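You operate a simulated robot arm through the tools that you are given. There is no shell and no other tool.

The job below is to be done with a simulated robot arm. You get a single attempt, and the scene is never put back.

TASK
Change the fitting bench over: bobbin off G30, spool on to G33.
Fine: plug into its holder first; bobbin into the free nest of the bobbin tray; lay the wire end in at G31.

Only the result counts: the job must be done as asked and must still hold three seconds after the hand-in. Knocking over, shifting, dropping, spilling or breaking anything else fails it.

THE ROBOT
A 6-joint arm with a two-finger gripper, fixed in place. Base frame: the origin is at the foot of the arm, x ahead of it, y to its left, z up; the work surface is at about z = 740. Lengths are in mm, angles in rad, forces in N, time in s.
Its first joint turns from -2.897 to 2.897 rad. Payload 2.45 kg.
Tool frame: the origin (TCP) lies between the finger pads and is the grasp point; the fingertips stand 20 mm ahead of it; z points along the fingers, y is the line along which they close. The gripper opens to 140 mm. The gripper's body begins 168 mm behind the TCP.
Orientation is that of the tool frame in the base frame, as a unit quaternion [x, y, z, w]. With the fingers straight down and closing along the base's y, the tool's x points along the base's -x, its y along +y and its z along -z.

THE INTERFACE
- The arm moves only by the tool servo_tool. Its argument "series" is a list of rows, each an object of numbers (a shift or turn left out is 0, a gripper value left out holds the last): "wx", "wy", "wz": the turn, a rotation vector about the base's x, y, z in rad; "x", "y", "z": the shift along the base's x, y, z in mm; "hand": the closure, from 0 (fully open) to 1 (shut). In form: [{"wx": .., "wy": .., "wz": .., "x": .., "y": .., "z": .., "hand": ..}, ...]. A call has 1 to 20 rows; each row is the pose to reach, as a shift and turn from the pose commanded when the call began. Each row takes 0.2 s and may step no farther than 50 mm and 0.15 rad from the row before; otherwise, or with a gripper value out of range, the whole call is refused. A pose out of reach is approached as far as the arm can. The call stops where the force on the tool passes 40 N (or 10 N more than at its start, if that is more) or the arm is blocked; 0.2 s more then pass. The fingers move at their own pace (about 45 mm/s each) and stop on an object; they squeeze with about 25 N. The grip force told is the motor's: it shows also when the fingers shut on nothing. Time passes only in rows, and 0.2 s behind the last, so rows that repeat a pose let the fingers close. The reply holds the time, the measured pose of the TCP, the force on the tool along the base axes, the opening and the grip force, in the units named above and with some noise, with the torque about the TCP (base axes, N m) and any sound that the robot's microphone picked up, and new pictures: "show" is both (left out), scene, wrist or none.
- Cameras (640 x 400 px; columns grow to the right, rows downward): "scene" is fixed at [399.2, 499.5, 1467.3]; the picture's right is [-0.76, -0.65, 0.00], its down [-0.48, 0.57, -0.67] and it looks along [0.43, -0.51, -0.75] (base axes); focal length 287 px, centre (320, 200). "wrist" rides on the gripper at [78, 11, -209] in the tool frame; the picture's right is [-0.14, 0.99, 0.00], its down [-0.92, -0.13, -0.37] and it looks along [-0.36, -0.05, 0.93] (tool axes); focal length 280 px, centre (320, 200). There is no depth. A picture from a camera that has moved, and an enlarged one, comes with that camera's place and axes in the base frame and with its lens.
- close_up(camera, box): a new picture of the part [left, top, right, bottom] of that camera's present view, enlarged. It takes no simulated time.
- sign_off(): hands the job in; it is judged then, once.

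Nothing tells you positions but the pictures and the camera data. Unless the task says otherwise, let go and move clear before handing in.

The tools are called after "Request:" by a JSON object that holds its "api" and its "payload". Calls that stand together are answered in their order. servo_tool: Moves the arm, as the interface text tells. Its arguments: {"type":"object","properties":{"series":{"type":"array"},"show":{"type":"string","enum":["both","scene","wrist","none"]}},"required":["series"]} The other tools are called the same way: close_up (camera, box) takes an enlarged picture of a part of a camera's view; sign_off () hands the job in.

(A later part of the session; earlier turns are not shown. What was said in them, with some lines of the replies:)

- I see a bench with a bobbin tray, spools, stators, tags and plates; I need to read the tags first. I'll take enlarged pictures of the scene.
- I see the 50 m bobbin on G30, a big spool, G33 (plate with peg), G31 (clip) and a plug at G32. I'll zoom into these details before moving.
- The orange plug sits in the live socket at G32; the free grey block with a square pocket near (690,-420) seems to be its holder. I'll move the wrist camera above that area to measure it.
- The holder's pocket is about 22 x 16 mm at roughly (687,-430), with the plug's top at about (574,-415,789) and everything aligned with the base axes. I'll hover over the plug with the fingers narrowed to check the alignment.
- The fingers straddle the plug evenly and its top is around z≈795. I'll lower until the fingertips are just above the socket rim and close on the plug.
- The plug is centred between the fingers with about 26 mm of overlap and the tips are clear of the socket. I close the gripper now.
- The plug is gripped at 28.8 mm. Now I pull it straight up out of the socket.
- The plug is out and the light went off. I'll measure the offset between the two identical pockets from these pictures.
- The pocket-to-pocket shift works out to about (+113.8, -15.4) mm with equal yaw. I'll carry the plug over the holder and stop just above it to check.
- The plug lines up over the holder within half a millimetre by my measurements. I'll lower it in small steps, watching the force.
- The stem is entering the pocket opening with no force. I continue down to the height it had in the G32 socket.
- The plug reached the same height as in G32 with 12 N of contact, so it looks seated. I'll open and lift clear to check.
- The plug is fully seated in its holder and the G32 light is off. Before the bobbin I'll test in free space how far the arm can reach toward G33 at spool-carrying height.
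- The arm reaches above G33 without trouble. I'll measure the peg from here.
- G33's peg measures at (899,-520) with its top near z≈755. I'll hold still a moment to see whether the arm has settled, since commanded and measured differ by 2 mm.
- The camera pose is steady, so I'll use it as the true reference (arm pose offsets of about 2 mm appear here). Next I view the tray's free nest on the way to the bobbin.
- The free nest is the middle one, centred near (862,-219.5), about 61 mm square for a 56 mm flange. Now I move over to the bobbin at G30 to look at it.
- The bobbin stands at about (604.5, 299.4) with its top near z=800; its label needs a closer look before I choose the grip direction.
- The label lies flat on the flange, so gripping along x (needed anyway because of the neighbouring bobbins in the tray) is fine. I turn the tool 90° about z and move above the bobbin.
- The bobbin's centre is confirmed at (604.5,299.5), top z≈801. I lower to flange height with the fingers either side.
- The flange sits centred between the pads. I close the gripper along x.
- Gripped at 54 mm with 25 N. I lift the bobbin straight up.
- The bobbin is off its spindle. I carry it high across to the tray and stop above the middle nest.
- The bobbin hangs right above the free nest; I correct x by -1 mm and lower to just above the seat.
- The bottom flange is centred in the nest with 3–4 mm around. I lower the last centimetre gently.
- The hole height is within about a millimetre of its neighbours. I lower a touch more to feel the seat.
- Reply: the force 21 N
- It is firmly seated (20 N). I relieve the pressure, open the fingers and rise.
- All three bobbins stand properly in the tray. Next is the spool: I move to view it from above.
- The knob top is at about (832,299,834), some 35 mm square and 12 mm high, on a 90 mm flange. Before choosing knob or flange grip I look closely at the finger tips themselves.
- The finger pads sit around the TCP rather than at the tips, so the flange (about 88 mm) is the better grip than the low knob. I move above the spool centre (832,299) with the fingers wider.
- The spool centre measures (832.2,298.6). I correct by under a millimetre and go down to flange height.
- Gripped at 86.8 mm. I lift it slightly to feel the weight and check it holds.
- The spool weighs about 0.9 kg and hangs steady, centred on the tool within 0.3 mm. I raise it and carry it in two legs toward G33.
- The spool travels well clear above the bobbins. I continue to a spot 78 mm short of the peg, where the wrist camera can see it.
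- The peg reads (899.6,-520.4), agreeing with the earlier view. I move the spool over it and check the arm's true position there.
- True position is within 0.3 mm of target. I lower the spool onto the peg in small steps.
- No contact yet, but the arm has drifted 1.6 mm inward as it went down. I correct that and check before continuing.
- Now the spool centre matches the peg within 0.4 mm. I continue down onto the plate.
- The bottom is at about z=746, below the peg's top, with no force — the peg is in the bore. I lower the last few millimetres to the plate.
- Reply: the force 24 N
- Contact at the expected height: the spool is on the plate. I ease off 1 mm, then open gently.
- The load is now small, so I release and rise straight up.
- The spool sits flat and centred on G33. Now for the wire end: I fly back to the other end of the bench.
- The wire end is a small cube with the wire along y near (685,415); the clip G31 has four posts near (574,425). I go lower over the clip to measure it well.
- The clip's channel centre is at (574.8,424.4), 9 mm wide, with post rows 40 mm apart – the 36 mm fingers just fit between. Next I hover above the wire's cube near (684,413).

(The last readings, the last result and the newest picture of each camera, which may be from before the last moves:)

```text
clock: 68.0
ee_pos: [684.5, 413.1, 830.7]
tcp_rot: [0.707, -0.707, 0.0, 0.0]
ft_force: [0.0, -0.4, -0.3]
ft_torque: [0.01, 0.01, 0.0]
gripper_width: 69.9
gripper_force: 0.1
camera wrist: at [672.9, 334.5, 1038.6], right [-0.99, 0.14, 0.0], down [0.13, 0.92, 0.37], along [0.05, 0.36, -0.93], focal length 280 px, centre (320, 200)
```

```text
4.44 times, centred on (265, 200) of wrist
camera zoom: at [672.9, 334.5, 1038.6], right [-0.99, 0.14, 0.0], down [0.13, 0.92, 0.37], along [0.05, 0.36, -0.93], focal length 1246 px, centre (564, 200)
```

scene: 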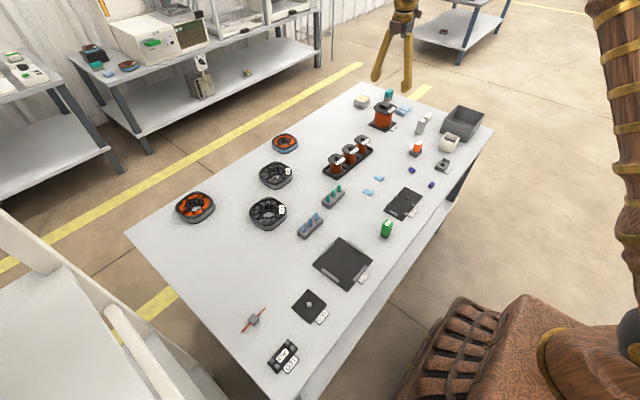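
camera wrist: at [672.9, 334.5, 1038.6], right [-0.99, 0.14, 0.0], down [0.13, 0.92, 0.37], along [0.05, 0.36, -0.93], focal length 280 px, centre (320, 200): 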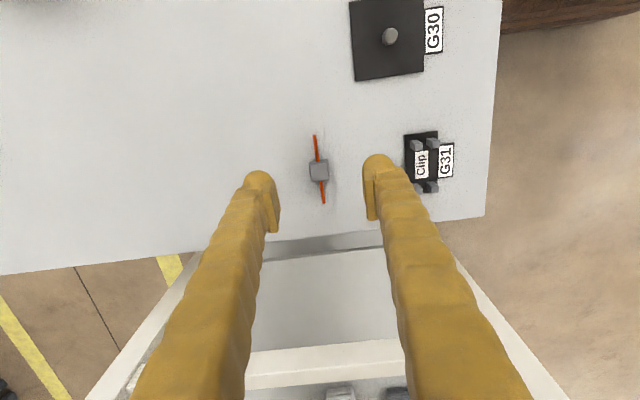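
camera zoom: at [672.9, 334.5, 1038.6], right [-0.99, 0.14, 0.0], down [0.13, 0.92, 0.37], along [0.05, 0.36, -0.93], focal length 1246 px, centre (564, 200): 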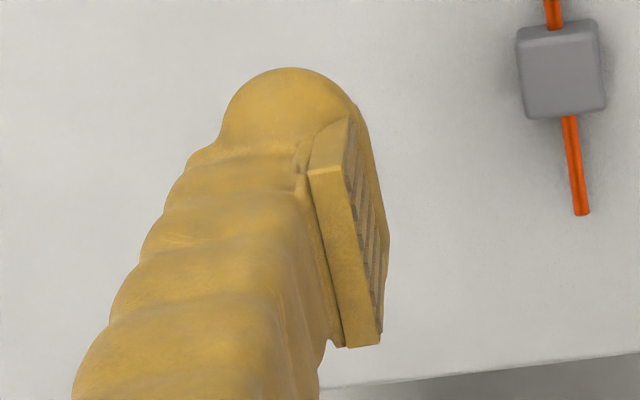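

The cube's centre is about (684.9,414.1). Because it is only about 18 mm tall, I need the tips close to the table; I go down in two stages.

Request:
{"api": "servo_tool", "payload": {"series": [{"x": 1, "y": 1.6, "z": -25, "hand": 0.6}, {"x": 1, "y": 1.6, "z": -45, "hand": 0.6}, {"x": 1, "y": 1.6, "z": -58, "hand": 0.6}, {"x": 1, "y": 1.6, "z": -62.6, "hand": 0.6}, {"x": 1, "y": 1.6, "z": -62.6, "hand": 0.6}], "show": "wrist"}}

Request:
{"api": "close_up", "payload": {"camera": "wrist", "box": [260, 120, 380, 240]}}

Request:
{"api": "close_up", "payload": {"camera": "scene", "box": [220, 280, 300, 350]}}

```text
clock: 69.2
ee_pos: [686.1, 414.1, 768.6]
tcp_rot: [-0.707, 0.707, 0.0, 0.0]
ft_force: [-0.5, -0.2, -0.3]
ft_torque: [-0.02, -0.03, 0.06]
gripper_width: 56.1
gripper_force: 0.1
camera wrist: at [674.3, 335.7, 977.0], right [-0.99, 0.14, 0.0], down [0.13, 0.92, 0.37], along [0.05, 0.36, -0.93], focal length 280 px, centre (320, 200)
```

wrist: 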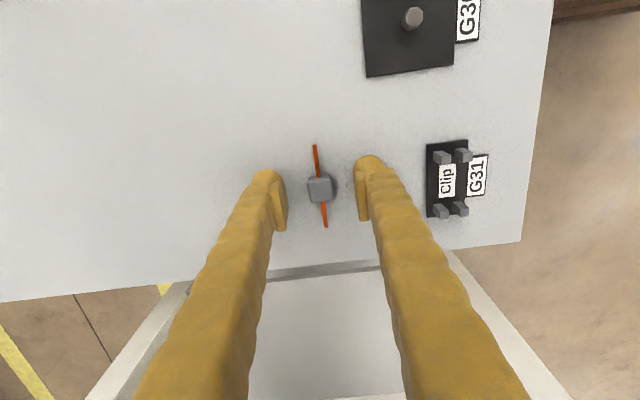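

```text
3.33 times, centred on (320, 180) of wrist
camera zoom: at [674.3, 335.7, 977.0], right [-0.99, 0.14, 0.0], down [0.13, 0.92, 0.37], along [0.05, 0.36, -0.93], focal length 935 px, centre (320, 267)
```

zoom: 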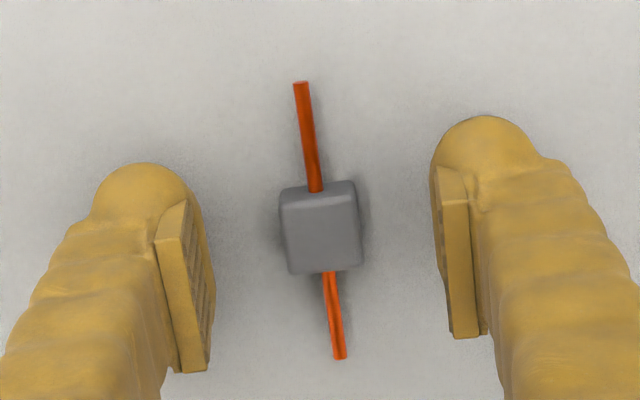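

```text
5.71 times, centred on (260, 315) of scene
camera zoom: at [399.2, 499.5, 1467.3], right [-0.76, -0.65, 0.0], down [-0.48, 0.57, -0.67], along [0.43, -0.51, -0.75], focal length 1638 px, centre (663, -457)
```

zoom: 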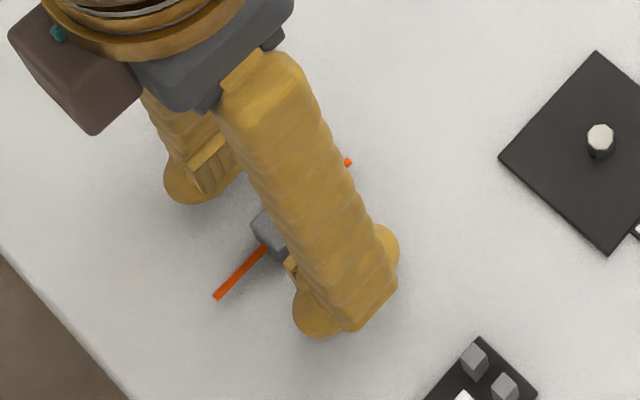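

The cube is lower than I thought (about 14 mm), so I go down until the tips are just off the table, fine-tune, and close.

Request:
{"api": "servo_tool", "payload": {"series": [{"x": -0.5, "y": 0.5, "z": -3, "hand": 0.6}, {"x": -0.5, "y": 0.5, "z": -6.5, "hand": 0.6}, {"x": -0.5, "y": 0.5, "z": -6.5, "hand": 0.6}], "show": "wrist"}}

Request:
{"api": "close_up", "payload": {"camera": "scene", "box": [220, 280, 300, 350]}}

```text
clock: 70.0
ee_pos: [685.2, 414.1, 761.4]
tcp_rot: [-0.707, 0.707, 0.0, 0.0]
ft_force: [-0.5, 0.1, -0.1]
ft_torque: [0.0, -0.03, 0.01]
gripper_width: 55.9
gripper_force: 0.0
camera wrist: at [673.7, 336.1, 970.5], right [-0.99, 0.14, 0.0], down [0.13, 0.92, 0.37], along [0.05, 0.37, -0.93], focal length 280 px, centre (320, 200)
```

wrist: 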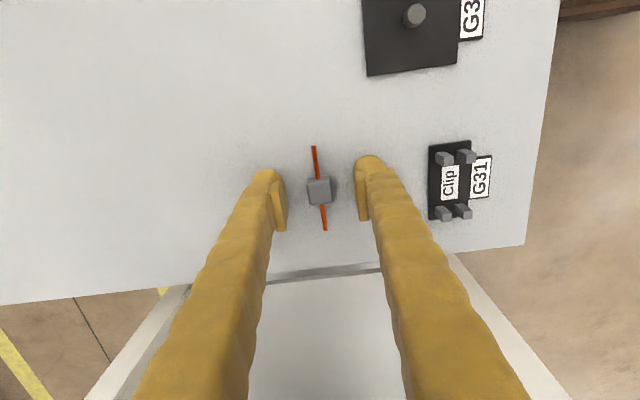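

```text
5.71 times, centred on (260, 315) of scene
camera zoom: at [399.2, 499.5, 1467.3], right [-0.76, -0.65, 0.0], down [-0.48, 0.57, -0.67], along [0.43, -0.51, -0.75], focal length 1638 px, centre (663, -457)
```

zoom: 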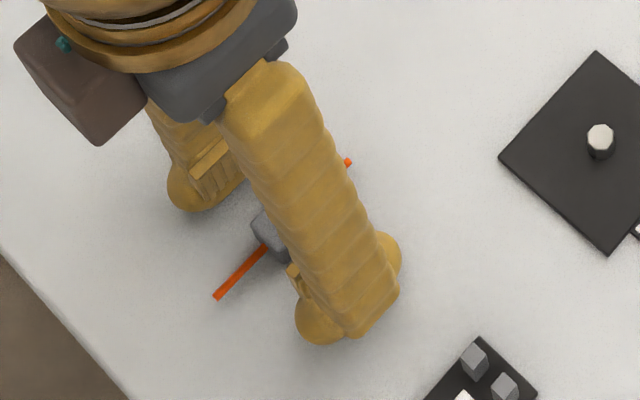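

Tips are about 1.5 mm off the table and centred. I close on the cube.

Request:
{"api": "servo_tool", "payload": {"series": [{"hand": 0.75}, {"hand": 0.82}, {"hand": 1.0}, {"hand": 1.0}, {"hand": 1.0}, {"hand": 1.0}], "show": "wrist"}}

Request:
{"api": "close_up", "payload": {"camera": "wrist", "box": [260, 120, 380, 240]}}

Request:
{"api": "close_up", "payload": {"camera": "scene", "box": [220, 280, 300, 350]}}

```text
clock: 71.4
ee_pos: [684.4, 414.7, 762.1]
tcp_rot: [-0.707, 0.707, 0.0, 0.001]
ft_force: [0.0, -0.8, 1.1]
ft_torque: [-0.04, -0.01, 0.0]
gripper_width: 17.8
gripper_force: 25.2
camera wrist: at [673.7, 336.1, 970.5], right [-0.99, 0.14, 0.0], down [0.13, 0.92, 0.37], along [0.05, 0.36, -0.93], focal length 280 px, centre (320, 200)
```

wrist: 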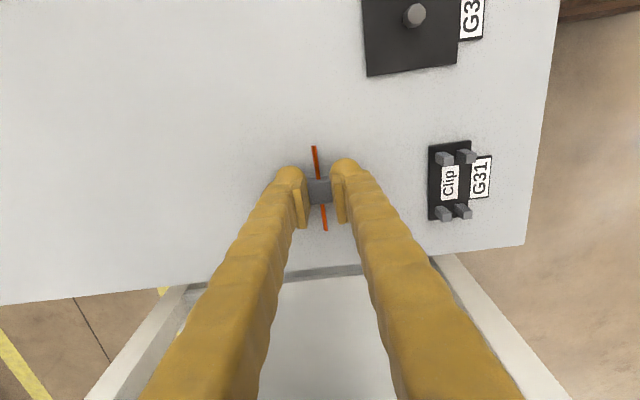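

```text
3.33 times, centred on (320, 180) of wrist
camera zoom: at [673.7, 336.1, 970.5], right [-0.99, 0.14, 0.0], down [0.13, 0.92, 0.37], along [0.05, 0.36, -0.93], focal length 935 px, centre (320, 267)
```

zoom: 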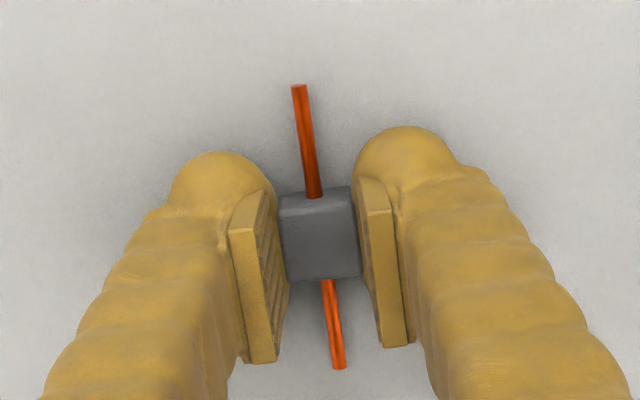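

```text
5.71 times, centred on (260, 315) of scene
camera zoom: at [399.2, 499.5, 1467.3], right [-0.76, -0.65, 0.0], down [-0.48, 0.57, -0.67], along [0.43, -0.51, -0.75], focal length 1638 px, centre (663, -457)
```

zoom: 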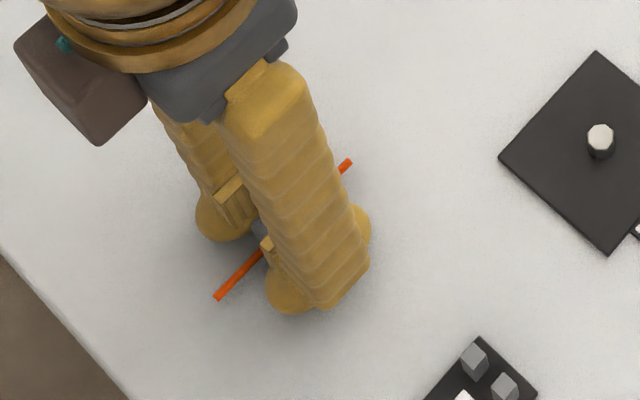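

Gripped at 17.8 mm, the wire centred on the tool. I lift it and carry it over the clip.

Request:
{"api": "servo_tool", "payload": {"series": [{"z": 5}, {"z": 15}, {"z": 35}, {"z": 55}, {"x": -20, "y": 2, "z": 55}, {"x": -55, "y": 5, "z": 55}, {"x": -90, "y": 8, "z": 55}, {"x": -109.9, "y": 10.2, "z": 55}, {"x": -109.9, "y": 10.2, "z": 55}, {"x": -109.9, "y": 10.2, "z": 55}], "show": "both"}}

Request:
{"api": "close_up", "payload": {"camera": "wrist", "box": [260, 120, 380, 240]}}

Request:
{"api": "close_up", "payload": {"camera": "scene", "box": [240, 310, 320, 380]}}

```text
clock: 73.6
ee_pos: [575.1, 424.5, 817.5]
tcp_rot: [0.707, -0.707, -0.001, 0.0]
ft_force: [-0.9, -0.1, -1.0]
ft_torque: [0.01, 0.02, 0.0]
gripper_width: 18.0
gripper_force: 25.3
camera wrist: at [564.0, 346.6, 1026.0], right [-0.99, 0.14, 0.0], down [0.13, 0.92, 0.37], along [0.05, 0.37, -0.93], focal length 280 px, centre (320, 200)
```

scene: 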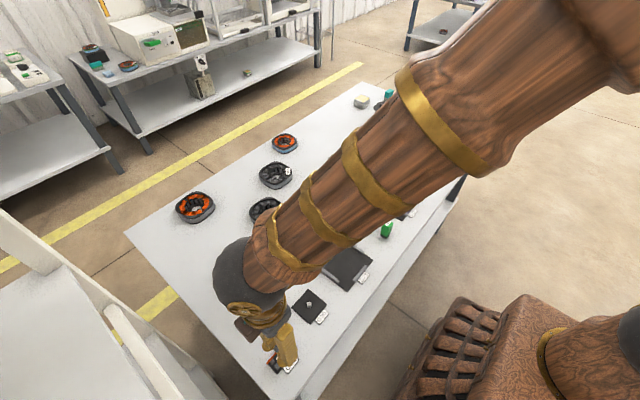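
wrist: 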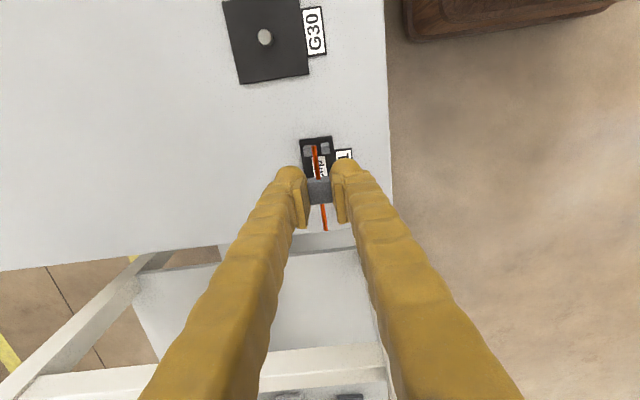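

```text
3.33 times, centred on (320, 180) of wrist
camera zoom: at [564.0, 346.6, 1026.0], right [-0.99, 0.14, 0.0], down [0.13, 0.92, 0.37], along [0.05, 0.37, -0.93], focal length 935 px, centre (320, 267)
```

zoom: 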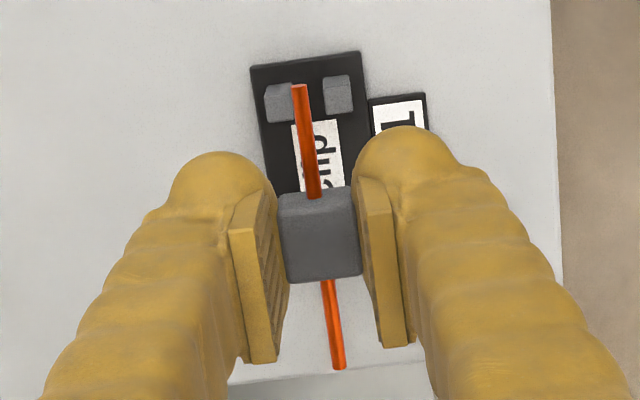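

```text
5.71 times, centred on (280, 345) of scene
camera zoom: at [399.2, 499.5, 1467.3], right [-0.76, -0.65, 0.0], down [-0.48, 0.57, -0.67], along [0.43, -0.51, -0.75], focal length 1638 px, centre (549, -629)
```

zoom: 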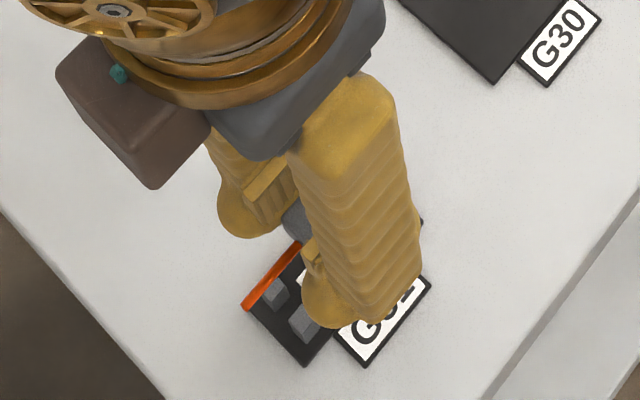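

The wire is over the channel within 0.3 mm. I lower stepwise, watching for contact with the posts.

Request:
{"api": "servo_tool", "payload": {"series": [{"x": -0.2, "y": -0.2, "z": -10}, {"x": -0.2, "y": -0.2, "z": -20}, {"x": -0.2, "y": -0.2, "z": -28}, {"x": -0.2, "y": -0.2, "z": -32}, {"x": -0.2, "y": -0.2, "z": -32}], "show": "wrist"}}

Request:
{"api": "close_up", "payload": {"camera": "wrist", "box": [260, 120, 380, 240]}}

Request:
{"api": "close_up", "payload": {"camera": "scene", "box": [250, 320, 310, 380]}}

```text
clock: 74.8
ee_pos: [575.5, 424.9, 784.7]
tcp_rot: [-0.707, 0.707, -0.001, -0.001]
ft_force: [0.7, 0.2, -0.5]
ft_torque: [0.03, -0.01, -0.02]
gripper_width: 17.8
gripper_force: 24.7
camera wrist: at [563.8, 346.5, 992.8], right [-0.99, 0.14, 0.0], down [0.13, 0.92, 0.37], along [0.05, 0.36, -0.93], focal length 280 px, centre (320, 200)
```

wrist: 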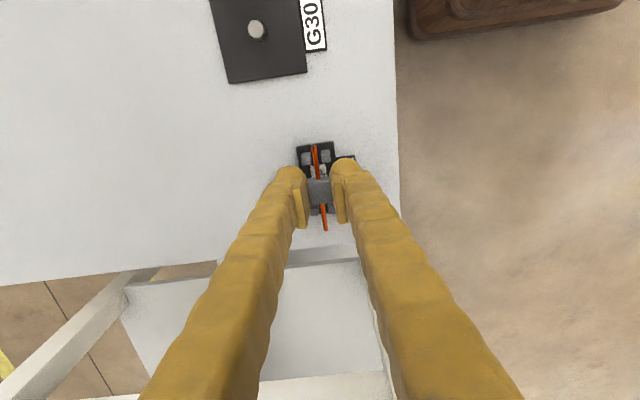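

```text
3.33 times, centred on (320, 180) of wrist
camera zoom: at [563.8, 346.5, 992.8], right [-0.99, 0.14, 0.0], down [0.13, 0.92, 0.37], along [0.05, 0.36, -0.93], focal length 935 px, centre (320, 267)
```

zoom: 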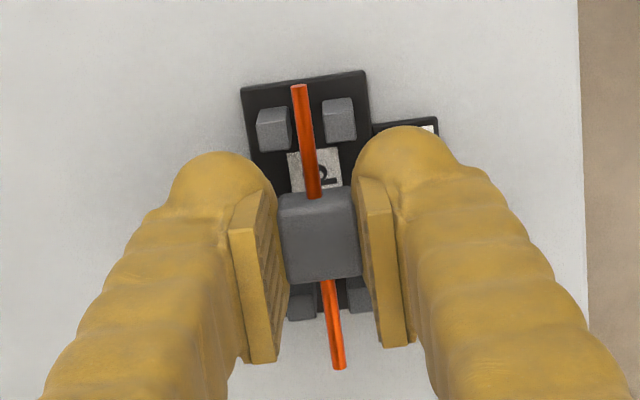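

```text
6.67 times, centred on (280, 350) of scene
camera zoom: at [399.2, 499.5, 1467.3], right [-0.76, -0.65, 0.0], down [-0.48, 0.57, -0.67], along [0.43, -0.51, -0.75], focal length 1912 px, centre (587, -800)
```

zoom: 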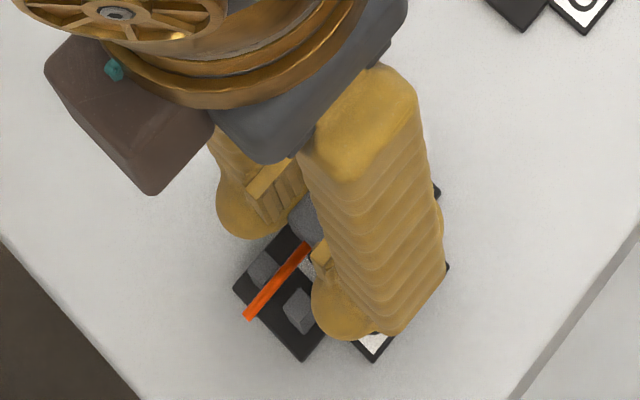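

Everything is aligned; the wire is entering between the posts. I go on down slowly.

Request:
{"api": "servo_tool", "payload": {"series": [{"x": -0.2, "y": -0.2, "z": -3}, {"x": -0.2, "y": -0.2, "z": -6}, {"x": -0.2, "y": -0.2, "z": -9}, {"x": -0.2, "y": -0.2, "z": -9}], "show": "wrist"}}

Request:
{"api": "close_up", "payload": {"camera": "wrist", "box": [260, 120, 380, 240]}}

```text
clock: 75.8
ee_pos: [575.9, 425.7, 775.5]
tcp_rot: [0.707, -0.707, -0.001, 0.0]
ft_force: [0.1, -0.4, -0.2]
ft_torque: [0.0, 0.01, -0.01]
gripper_width: 17.5
gripper_force: 25.3
camera wrist: at [563.9, 347.2, 983.9], right [-0.99, 0.14, 0.0], down [0.13, 0.92, 0.37], along [0.05, 0.37, -0.93], focal length 280 px, centre (320, 200)
```

wrist: 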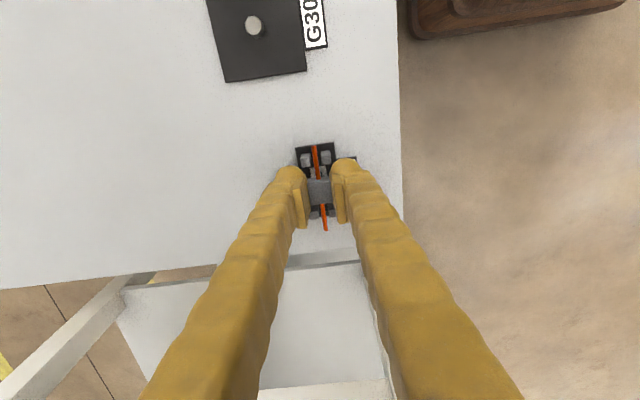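

```text
3.33 times, centred on (320, 180) of wrist
camera zoom: at [563.9, 347.2, 983.9], right [-0.99, 0.14, 0.0], down [0.13, 0.92, 0.37], along [0.05, 0.37, -0.93], focal length 935 px, centre (320, 267)
```

zoom: 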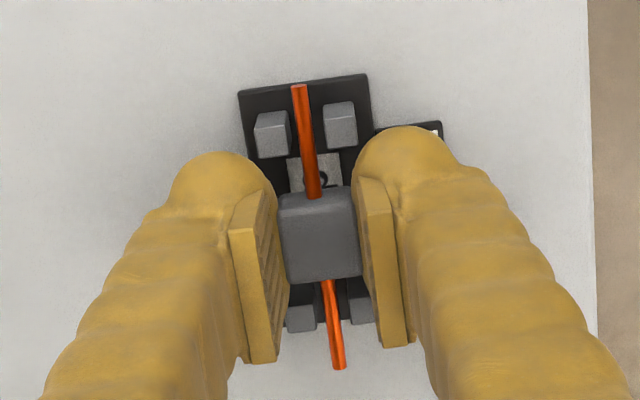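

No contact so far; y has drifted 0.8 mm, so I correct it and lower to the plate.

Request:
{"api": "servo_tool", "payload": {"series": [{"y": -0.9, "z": 0}, {"y": -0.9, "z": -2}, {"y": -0.9, "z": -4}, {"y": -0.9, "z": -6}, {"y": -0.9, "z": -6}], "show": "wrist"}}

Request:
{"api": "close_up", "payload": {"camera": "wrist", "box": [260, 120, 380, 240]}}

```text
clock: 77.0
ee_pos: [574.8, 423.8, 769.6]
tcp_rot: [-0.707, 0.707, 0.0, 0.0]
ft_force: [0.6, 2.5, 1.4]
ft_torque: [0.01, -0.02, 0.05]
gripper_width: 17.9
gripper_force: 25.5
camera wrist: at [563.2, 345.8, 978.1], right [-0.99, 0.14, 0.0], down [0.13, 0.92, 0.37], along [0.05, 0.37, -0.93], focal length 280 px, centre (320, 200)
```

wrist: 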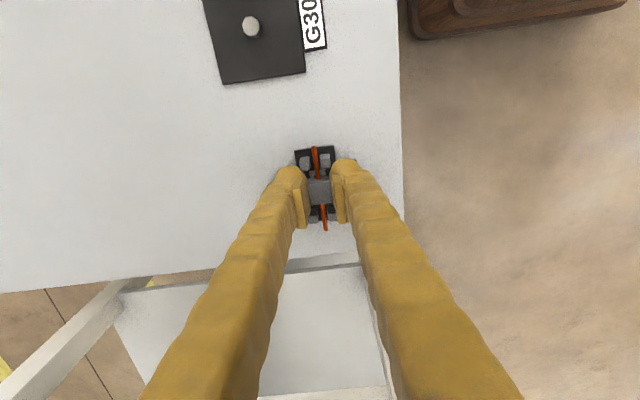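

```text
3.33 times, centred on (320, 180) of wrist
camera zoom: at [563.2, 345.8, 978.1], right [-0.99, 0.14, 0.0], down [0.13, 0.92, 0.37], along [0.05, 0.37, -0.93], focal length 935 px, centre (320, 267)
```

zoom: 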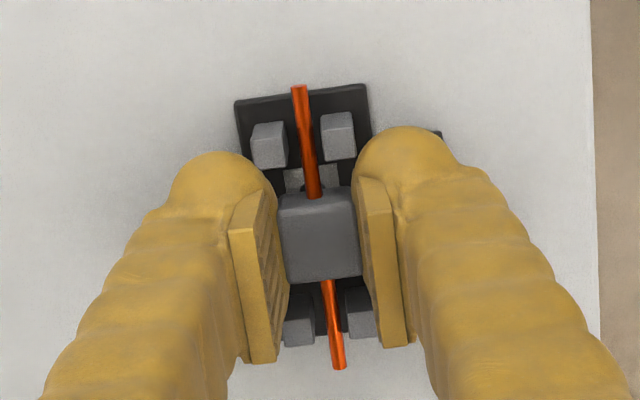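

Request:
{"api": "servo_tool", "payload": {"series": [{"x": 0.4, "y": 0.5, "z": -1}, {"x": 0.4, "y": 0.5, "z": -2}, {"x": 0.4, "y": 0.5, "z": -2.6}, {"x": 0.4, "y": 0.5, "z": -2.6}], "show": "wrist"}}

Request:
{"api": "close_up", "payload": {"camera": "wrist", "box": [260, 120, 380, 240]}}

Request:
{"api": "close_up", "payload": {"camera": "scene", "box": [250, 320, 310, 380]}}

```text
clock: 78.0
ee_pos: [574.4, 424.2, 766.3]
tcp_rot: [-0.707, 0.707, 0.0, 0.0]
ft_force: [-1.1, 0.1, -0.8]
ft_torque: [0.0, 0.0, 0.02]
gripper_width: 18.1
gripper_force: 24.7
camera wrist: at [564.0, 346.3, 975.2], right [-0.99, 0.14, 0.0], down [0.13, 0.92, 0.37], along [0.05, 0.36, -0.93], focal length 280 px, centre (320, 200)
```

wrist: 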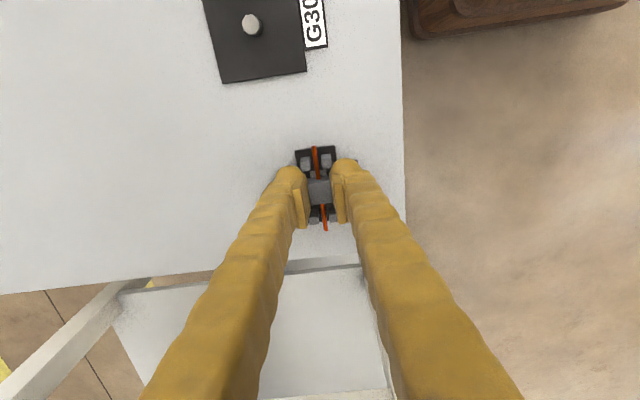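

```text
3.33 times, centred on (320, 180) of wrist
camera zoom: at [564.0, 346.3, 975.2], right [-0.99, 0.14, 0.0], down [0.13, 0.92, 0.37], along [0.05, 0.36, -0.93], focal length 935 px, centre (320, 267)
```

zoom: 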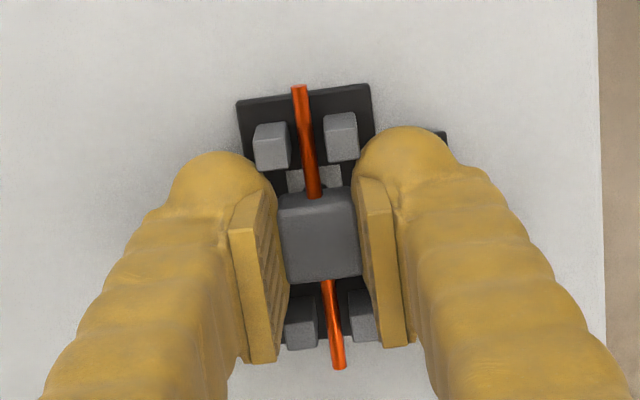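

```text
6.67 times, centred on (280, 350) of scene
camera zoom: at [399.2, 499.5, 1467.3], right [-0.76, -0.65, 0.0], down [-0.48, 0.57, -0.67], along [0.43, -0.51, -0.75], focal length 1912 px, centre (587, -800)
```

zoom: 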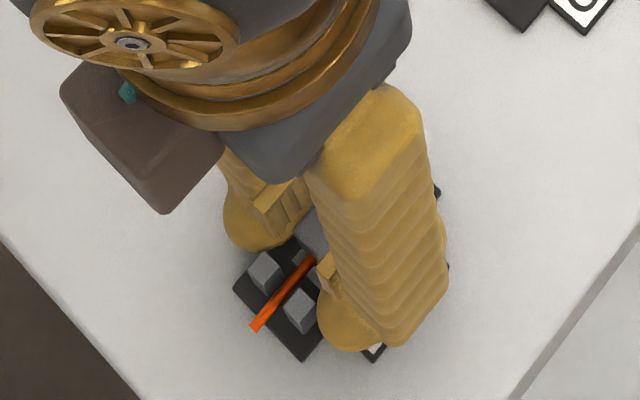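

Request:
{"api": "servo_tool", "payload": {"series": [{"z": -0.6}, {"z": -1.2}, {"z": -1.2}], "show": "none"}}

```text
clock: 78.8
ee_pos: [574.1, 424.5, 765.3]
tcp_rot: [-0.707, 0.707, 0.0, 0.0]
ft_force: [0.6, -0.7, 1.1]
ft_torque: [0.02, 0.02, 0.03]
gripper_width: 17.9
gripper_force: 25.1
```

Request:
{"api": "servo_tool", "payload": {"series": [{"z": -0.6}, {"z": -1.2}, {"z": -1.2}], "show": "none"}}

```text
clock: 79.6
ee_pos: [575.7, 425.9, 764.3]
tcp_rot: [0.707, -0.707, 0.0, 0.001]
ft_force: [-3.6, -1.6, 24.2]
ft_torque: [-0.02, 0.08, -0.02]
gripper_width: 18.1
gripper_force: 25.4
```

The cube has touched down on the clip plate (24 N). I ease off and look before releasing.

Request:
{"api": "servo_tool", "payload": {"series": [{"z": 0.7}, {"z": 1.0}, {"z": 1.0}], "show": "wrist"}}

Request:
{"api": "close_up", "payload": {"camera": "wrist", "box": [260, 120, 380, 240]}}

```text
clock: 80.4
ee_pos: [575.5, 424.5, 765.6]
tcp_rot: [-0.707, 0.707, 0.0, 0.0]
ft_force: [2.5, -0.1, 4.3]
ft_torque: [0.06, -0.01, 0.01]
gripper_width: 17.9
gripper_force: 24.7
camera wrist: at [564.1, 346.7, 973.7], right [-0.99, 0.14, 0.0], down [0.13, 0.92, 0.37], along [0.05, 0.36, -0.93], focal length 280 px, centre (320, 200)
```

wrist: 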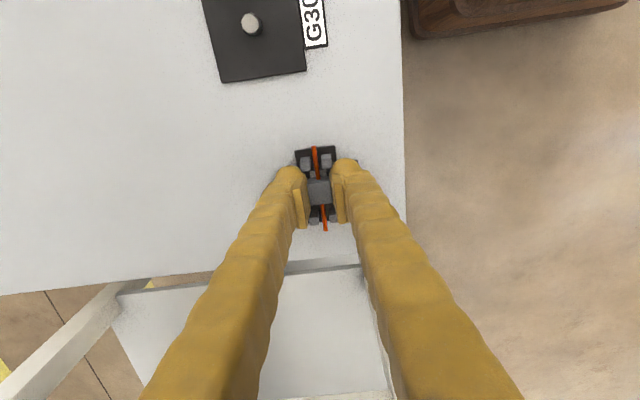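

```text
3.33 times, centred on (320, 180) of wrist
camera zoom: at [564.1, 346.7, 973.7], right [-0.99, 0.14, 0.0], down [0.13, 0.92, 0.37], along [0.05, 0.36, -0.93], focal length 935 px, centre (320, 267)
```

zoom: 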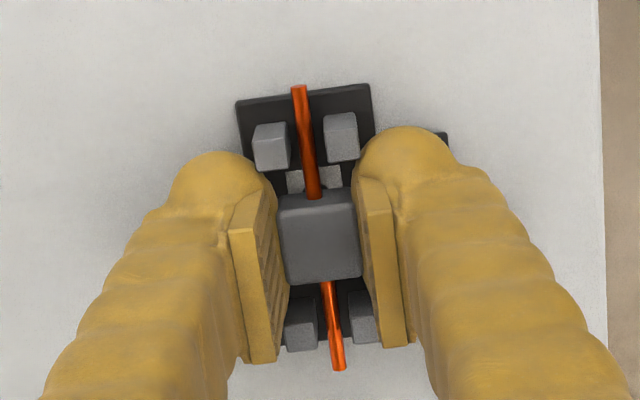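

The wire lies in the channel between both post pairs. I open just a little, rise, then open more and climb away.

Request:
{"api": "servo_tool", "payload": {"series": [{"z": 0, "hand": 0.82}, {"z": 0, "hand": 0.82}, {"z": 0, "hand": 0.82}, {"z": 3, "hand": 0.82}, {"z": 6, "hand": 0.8}, {"z": 12, "hand": 0.8}, {"z": 22, "hand": 0.75}, {"z": 40, "hand": 0.7}, {"z": 70, "hand": 0.6}, {"z": 110, "hand": 0.5}, {"z": 110, "hand": 0.5}], "show": "both"}}

Request:
{"api": "close_up", "payload": {"camera": "wrist", "box": [270, 110, 370, 210]}}

```text
clock: 82.8
ee_pos: [575.8, 424.8, 874.7]
tcp_rot: [0.708, -0.706, 0.0, 0.0]
ft_force: [0.7, 0.3, -0.2]
ft_torque: [0.03, 0.0, 0.0]
gripper_width: 69.9
gripper_force: 0.0
camera wrist: at [565.0, 346.6, 1083.7], right [-0.99, 0.14, 0.0], down [0.13, 0.92, 0.37], along [0.05, 0.36, -0.93], focal length 280 px, centre (320, 200)
```

scene: 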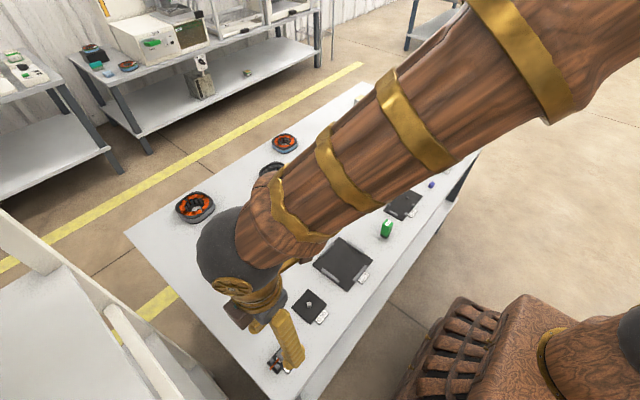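
wrist: 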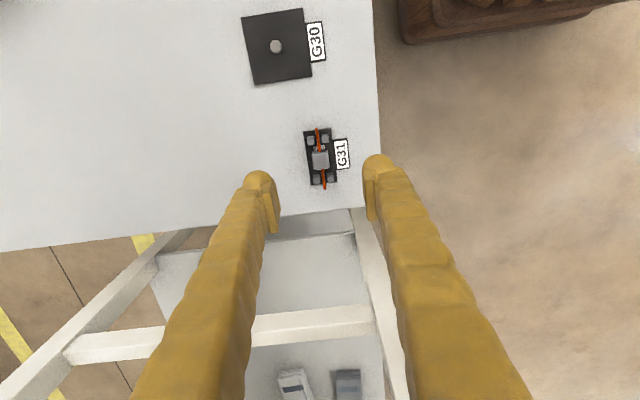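

```text
4.00 times, centred on (320, 160) of wrist
camera zoom: at [565.0, 346.6, 1083.7], right [-0.99, 0.14, 0.0], down [0.13, 0.92, 0.37], along [0.05, 0.36, -0.93], focal length 1122 px, centre (320, 360)
```

zoom: 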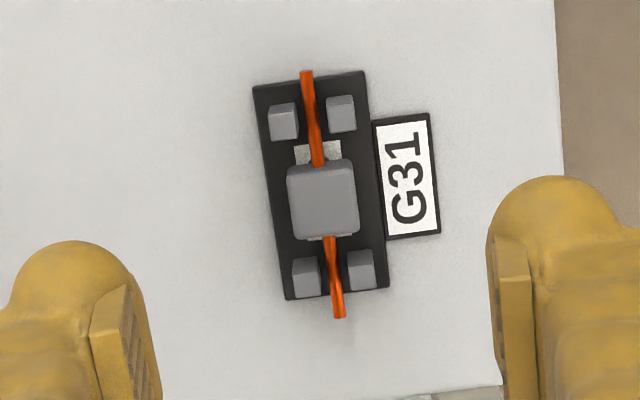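

The wire end rests in the clip between both post pairs. I retreat to a neutral high position and check the whole bench.

Request:
{"api": "servo_tool", "payload": {"series": [{"z": 40}, {"x": 5, "y": -20, "z": 80}, {"x": 10, "y": -60, "z": 110}, {"x": 12, "y": -105, "z": 125}, {"x": 14, "y": -150, "z": 130}, {"x": 14, "y": -195, "z": 130}, {"x": 14, "y": -240, "z": 130}, {"x": 14, "y": -285, "z": 130}, {"x": 14, "y": -330, "z": 130}, {"x": 14, "y": -375, "z": 130}, {"x": 14, "y": -420, "z": 130}, {"x": 14, "y": -465, "z": 130}, {"x": 14, "y": -510, "z": 130}, {"x": 14, "y": -555, "z": 130}, {"x": 14, "y": -600, "z": 130}, {"x": 14, "y": -640, "z": 130}, {"x": 14, "y": -655, "z": 130}, {"x": 14, "y": -655, "z": 130}], "show": "both"}}

Request:
{"api": "close_up", "payload": {"camera": "scene", "box": [220, 220, 380, 380]}}

Request:
{"api": "close_up", "payload": {"camera": "scene", "box": [300, 80, 500, 220]}}

Request:
{"api": "close_up", "payload": {"camera": "scene", "box": [255, 325, 315, 385]}}

```text
refused: row 3 steps farther than a row can; nothing moved
```

```text
2.50 times, centred on (300, 300) of scene
camera zoom: at [399.2, 499.5, 1467.3], right [-0.76, -0.65, 0.0], down [-0.48, 0.57, -0.67], along [0.43, -0.51, -0.75], focal length 717 px, centre (370, -50)
```

zoom: 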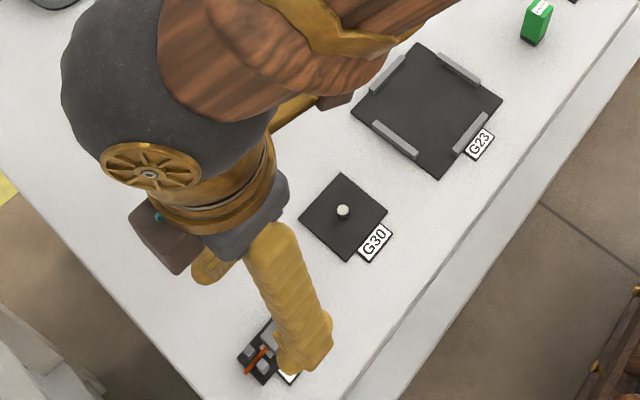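

```text
2.86 times, centred on (400, 150) of scene
camera zoom: at [399.2, 499.5, 1467.3], right [-0.76, -0.65, 0.0], down [-0.48, 0.57, -0.67], along [0.43, -0.51, -0.75], focal length 819 px, centre (91, 343)
```

zoom: 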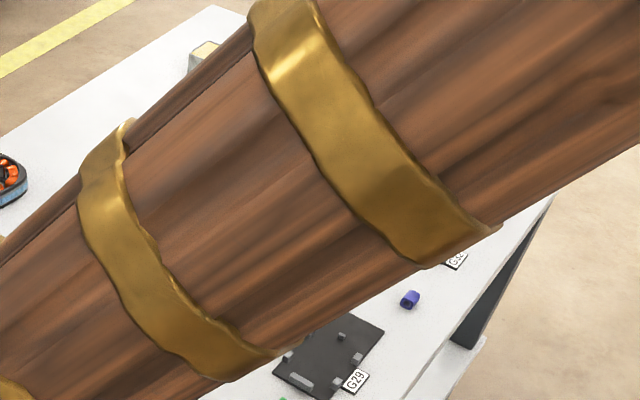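

```text
6.67 times, centred on (285, 355) of scene
camera zoom: at [399.2, 499.5, 1467.3], right [-0.76, -0.65, 0.0], down [-0.48, 0.57, -0.67], along [0.43, -0.51, -0.75], focal length 1912 px, centre (553, -833)
```

zoom: 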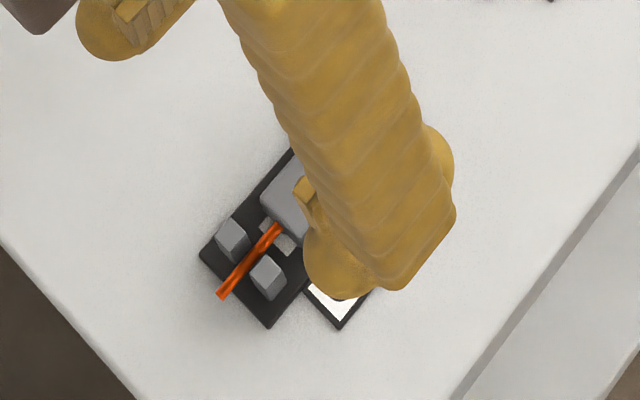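

One row of my retreat was too long and the call was refused, so nothing moved. I resend it with shorter steps, up first and then back toward the start pose.

Request:
{"api": "servo_tool", "payload": {"series": [{"z": 40}, {"z": 80}, {"y": -25, "z": 110}, {"y": -65, "z": 125}, {"x": 5, "y": -108, "z": 130}, {"x": 10, "y": -150, "z": 130}, {"x": 14, "y": -195, "z": 130}, {"x": 14, "y": -240, "z": 130}, {"x": 14, "y": -285, "z": 130}, {"x": 14, "y": -330, "z": 130}, {"x": 14, "y": -375, "z": 130}, {"x": 14, "y": -420, "z": 130}, {"x": 14, "y": -465, "z": 130}, {"x": 14, "y": -510, "z": 130}, {"x": 14, "y": -555, "z": 130}, {"x": 14, "y": -600, "z": 130}, {"x": 14, "y": -640, "z": 130}, {"x": 14, "y": -655, "z": 130}, {"x": 14, "y": -655, "z": 130}], "show": "both"}}

Request:
{"api": "close_up", "payload": {"camera": "scene", "box": [220, 220, 380, 380]}}

Request:
{"api": "close_up", "payload": {"camera": "scene", "box": [300, 80, 500, 220]}}

Request:
{"api": "close_up", "payload": {"camera": "scene", "box": [255, 325, 315, 385]}}

```text
clock: 86.8
ee_pos: [588.4, -229.2, 1002.5]
tcp_rot: [-0.707, 0.708, 0.0, 0.0]
ft_force: [-0.6, -0.1, 0.1]
ft_torque: [0.01, -0.02, 0.0]
gripper_width: 70.1
gripper_force: 0.1
camera wrist: at [577.7, -307.8, 1212.8], right [-0.99, 0.14, 0.0], down [0.13, 0.92, 0.37], along [0.05, 0.37, -0.93], focal length 280 px, centre (320, 200)
```

scene: 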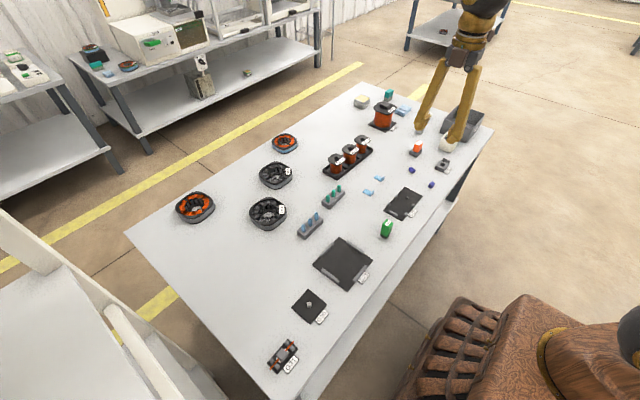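
wrist: 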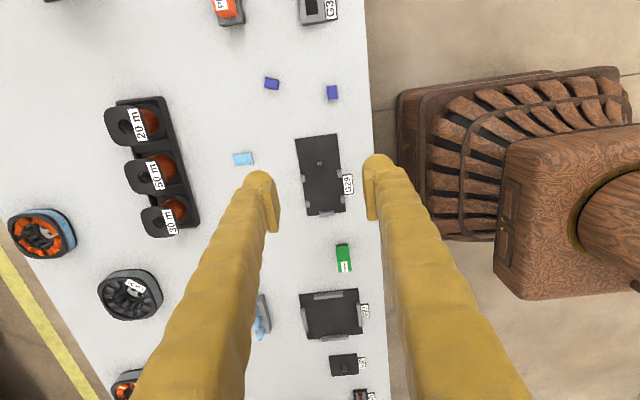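

```text
2.50 times, centred on (300, 300) of scene
camera zoom: at [399.2, 499.5, 1467.3], right [-0.76, -0.65, 0.0], down [-0.48, 0.57, -0.67], along [0.43, -0.51, -0.75], focal length 717 px, centre (370, -50)
```

zoom: 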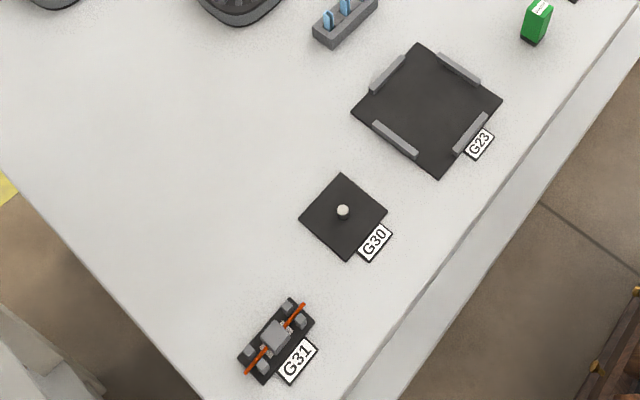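

```text
2.86 times, centred on (400, 150) of scene
camera zoom: at [399.2, 499.5, 1467.3], right [-0.76, -0.65, 0.0], down [-0.48, 0.57, -0.67], along [0.43, -0.51, -0.75], focal length 819 px, centre (91, 343)
```

zoom: 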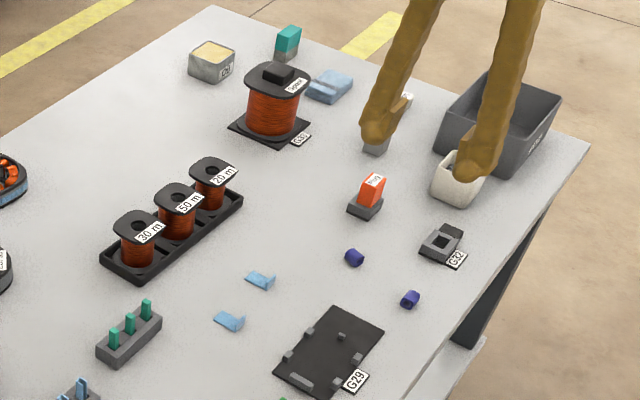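

```text
6.67 times, centred on (285, 355) of scene
camera zoom: at [399.2, 499.5, 1467.3], right [-0.76, -0.65, 0.0], down [-0.48, 0.57, -0.67], along [0.43, -0.51, -0.75], focal length 1912 px, centre (553, -833)
```

zoom: 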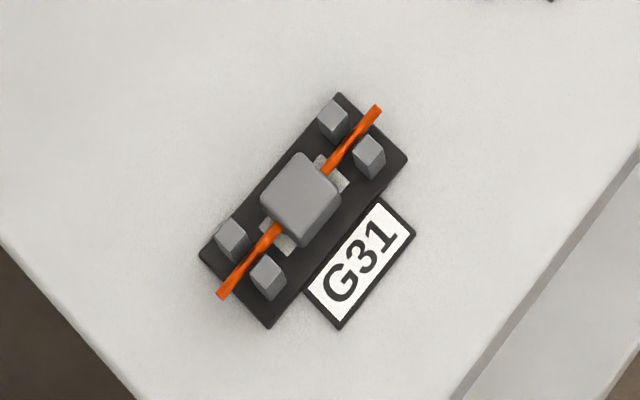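

The bench matches the request:
- **Plug:** in its holder, with the G32 light off.
- **Bobbin:** the 50 m bobbin is in the tray's middle nest.
- **Spool:** flat on G33.
- **Wire end:** in the clip at G31.

The gripper is empty and clear, and nothing else appears to have moved, so I hand in.

Request:
{"api": "sign_off", "payload": {}}

```text
The job is handed in.
```

The changeover is finished and handed in; no verdict has come back yet. In the last pictures everything sat where you asked and nothing else looked moved.

- **Plug:** I moved it first, from G32 into its holder, and the G32 light went off.
- **Bobbin:** the 50 m bobbin is off G30 and seated in the middle nest of the bobbin tray, which was the free one.
- **Spool:** it sits flat on G33, over the peg.
- **Wire end:** it lies in the clip at G31, between both pairs of posts.

The gripper was empty and clear of the bench at hand-in.
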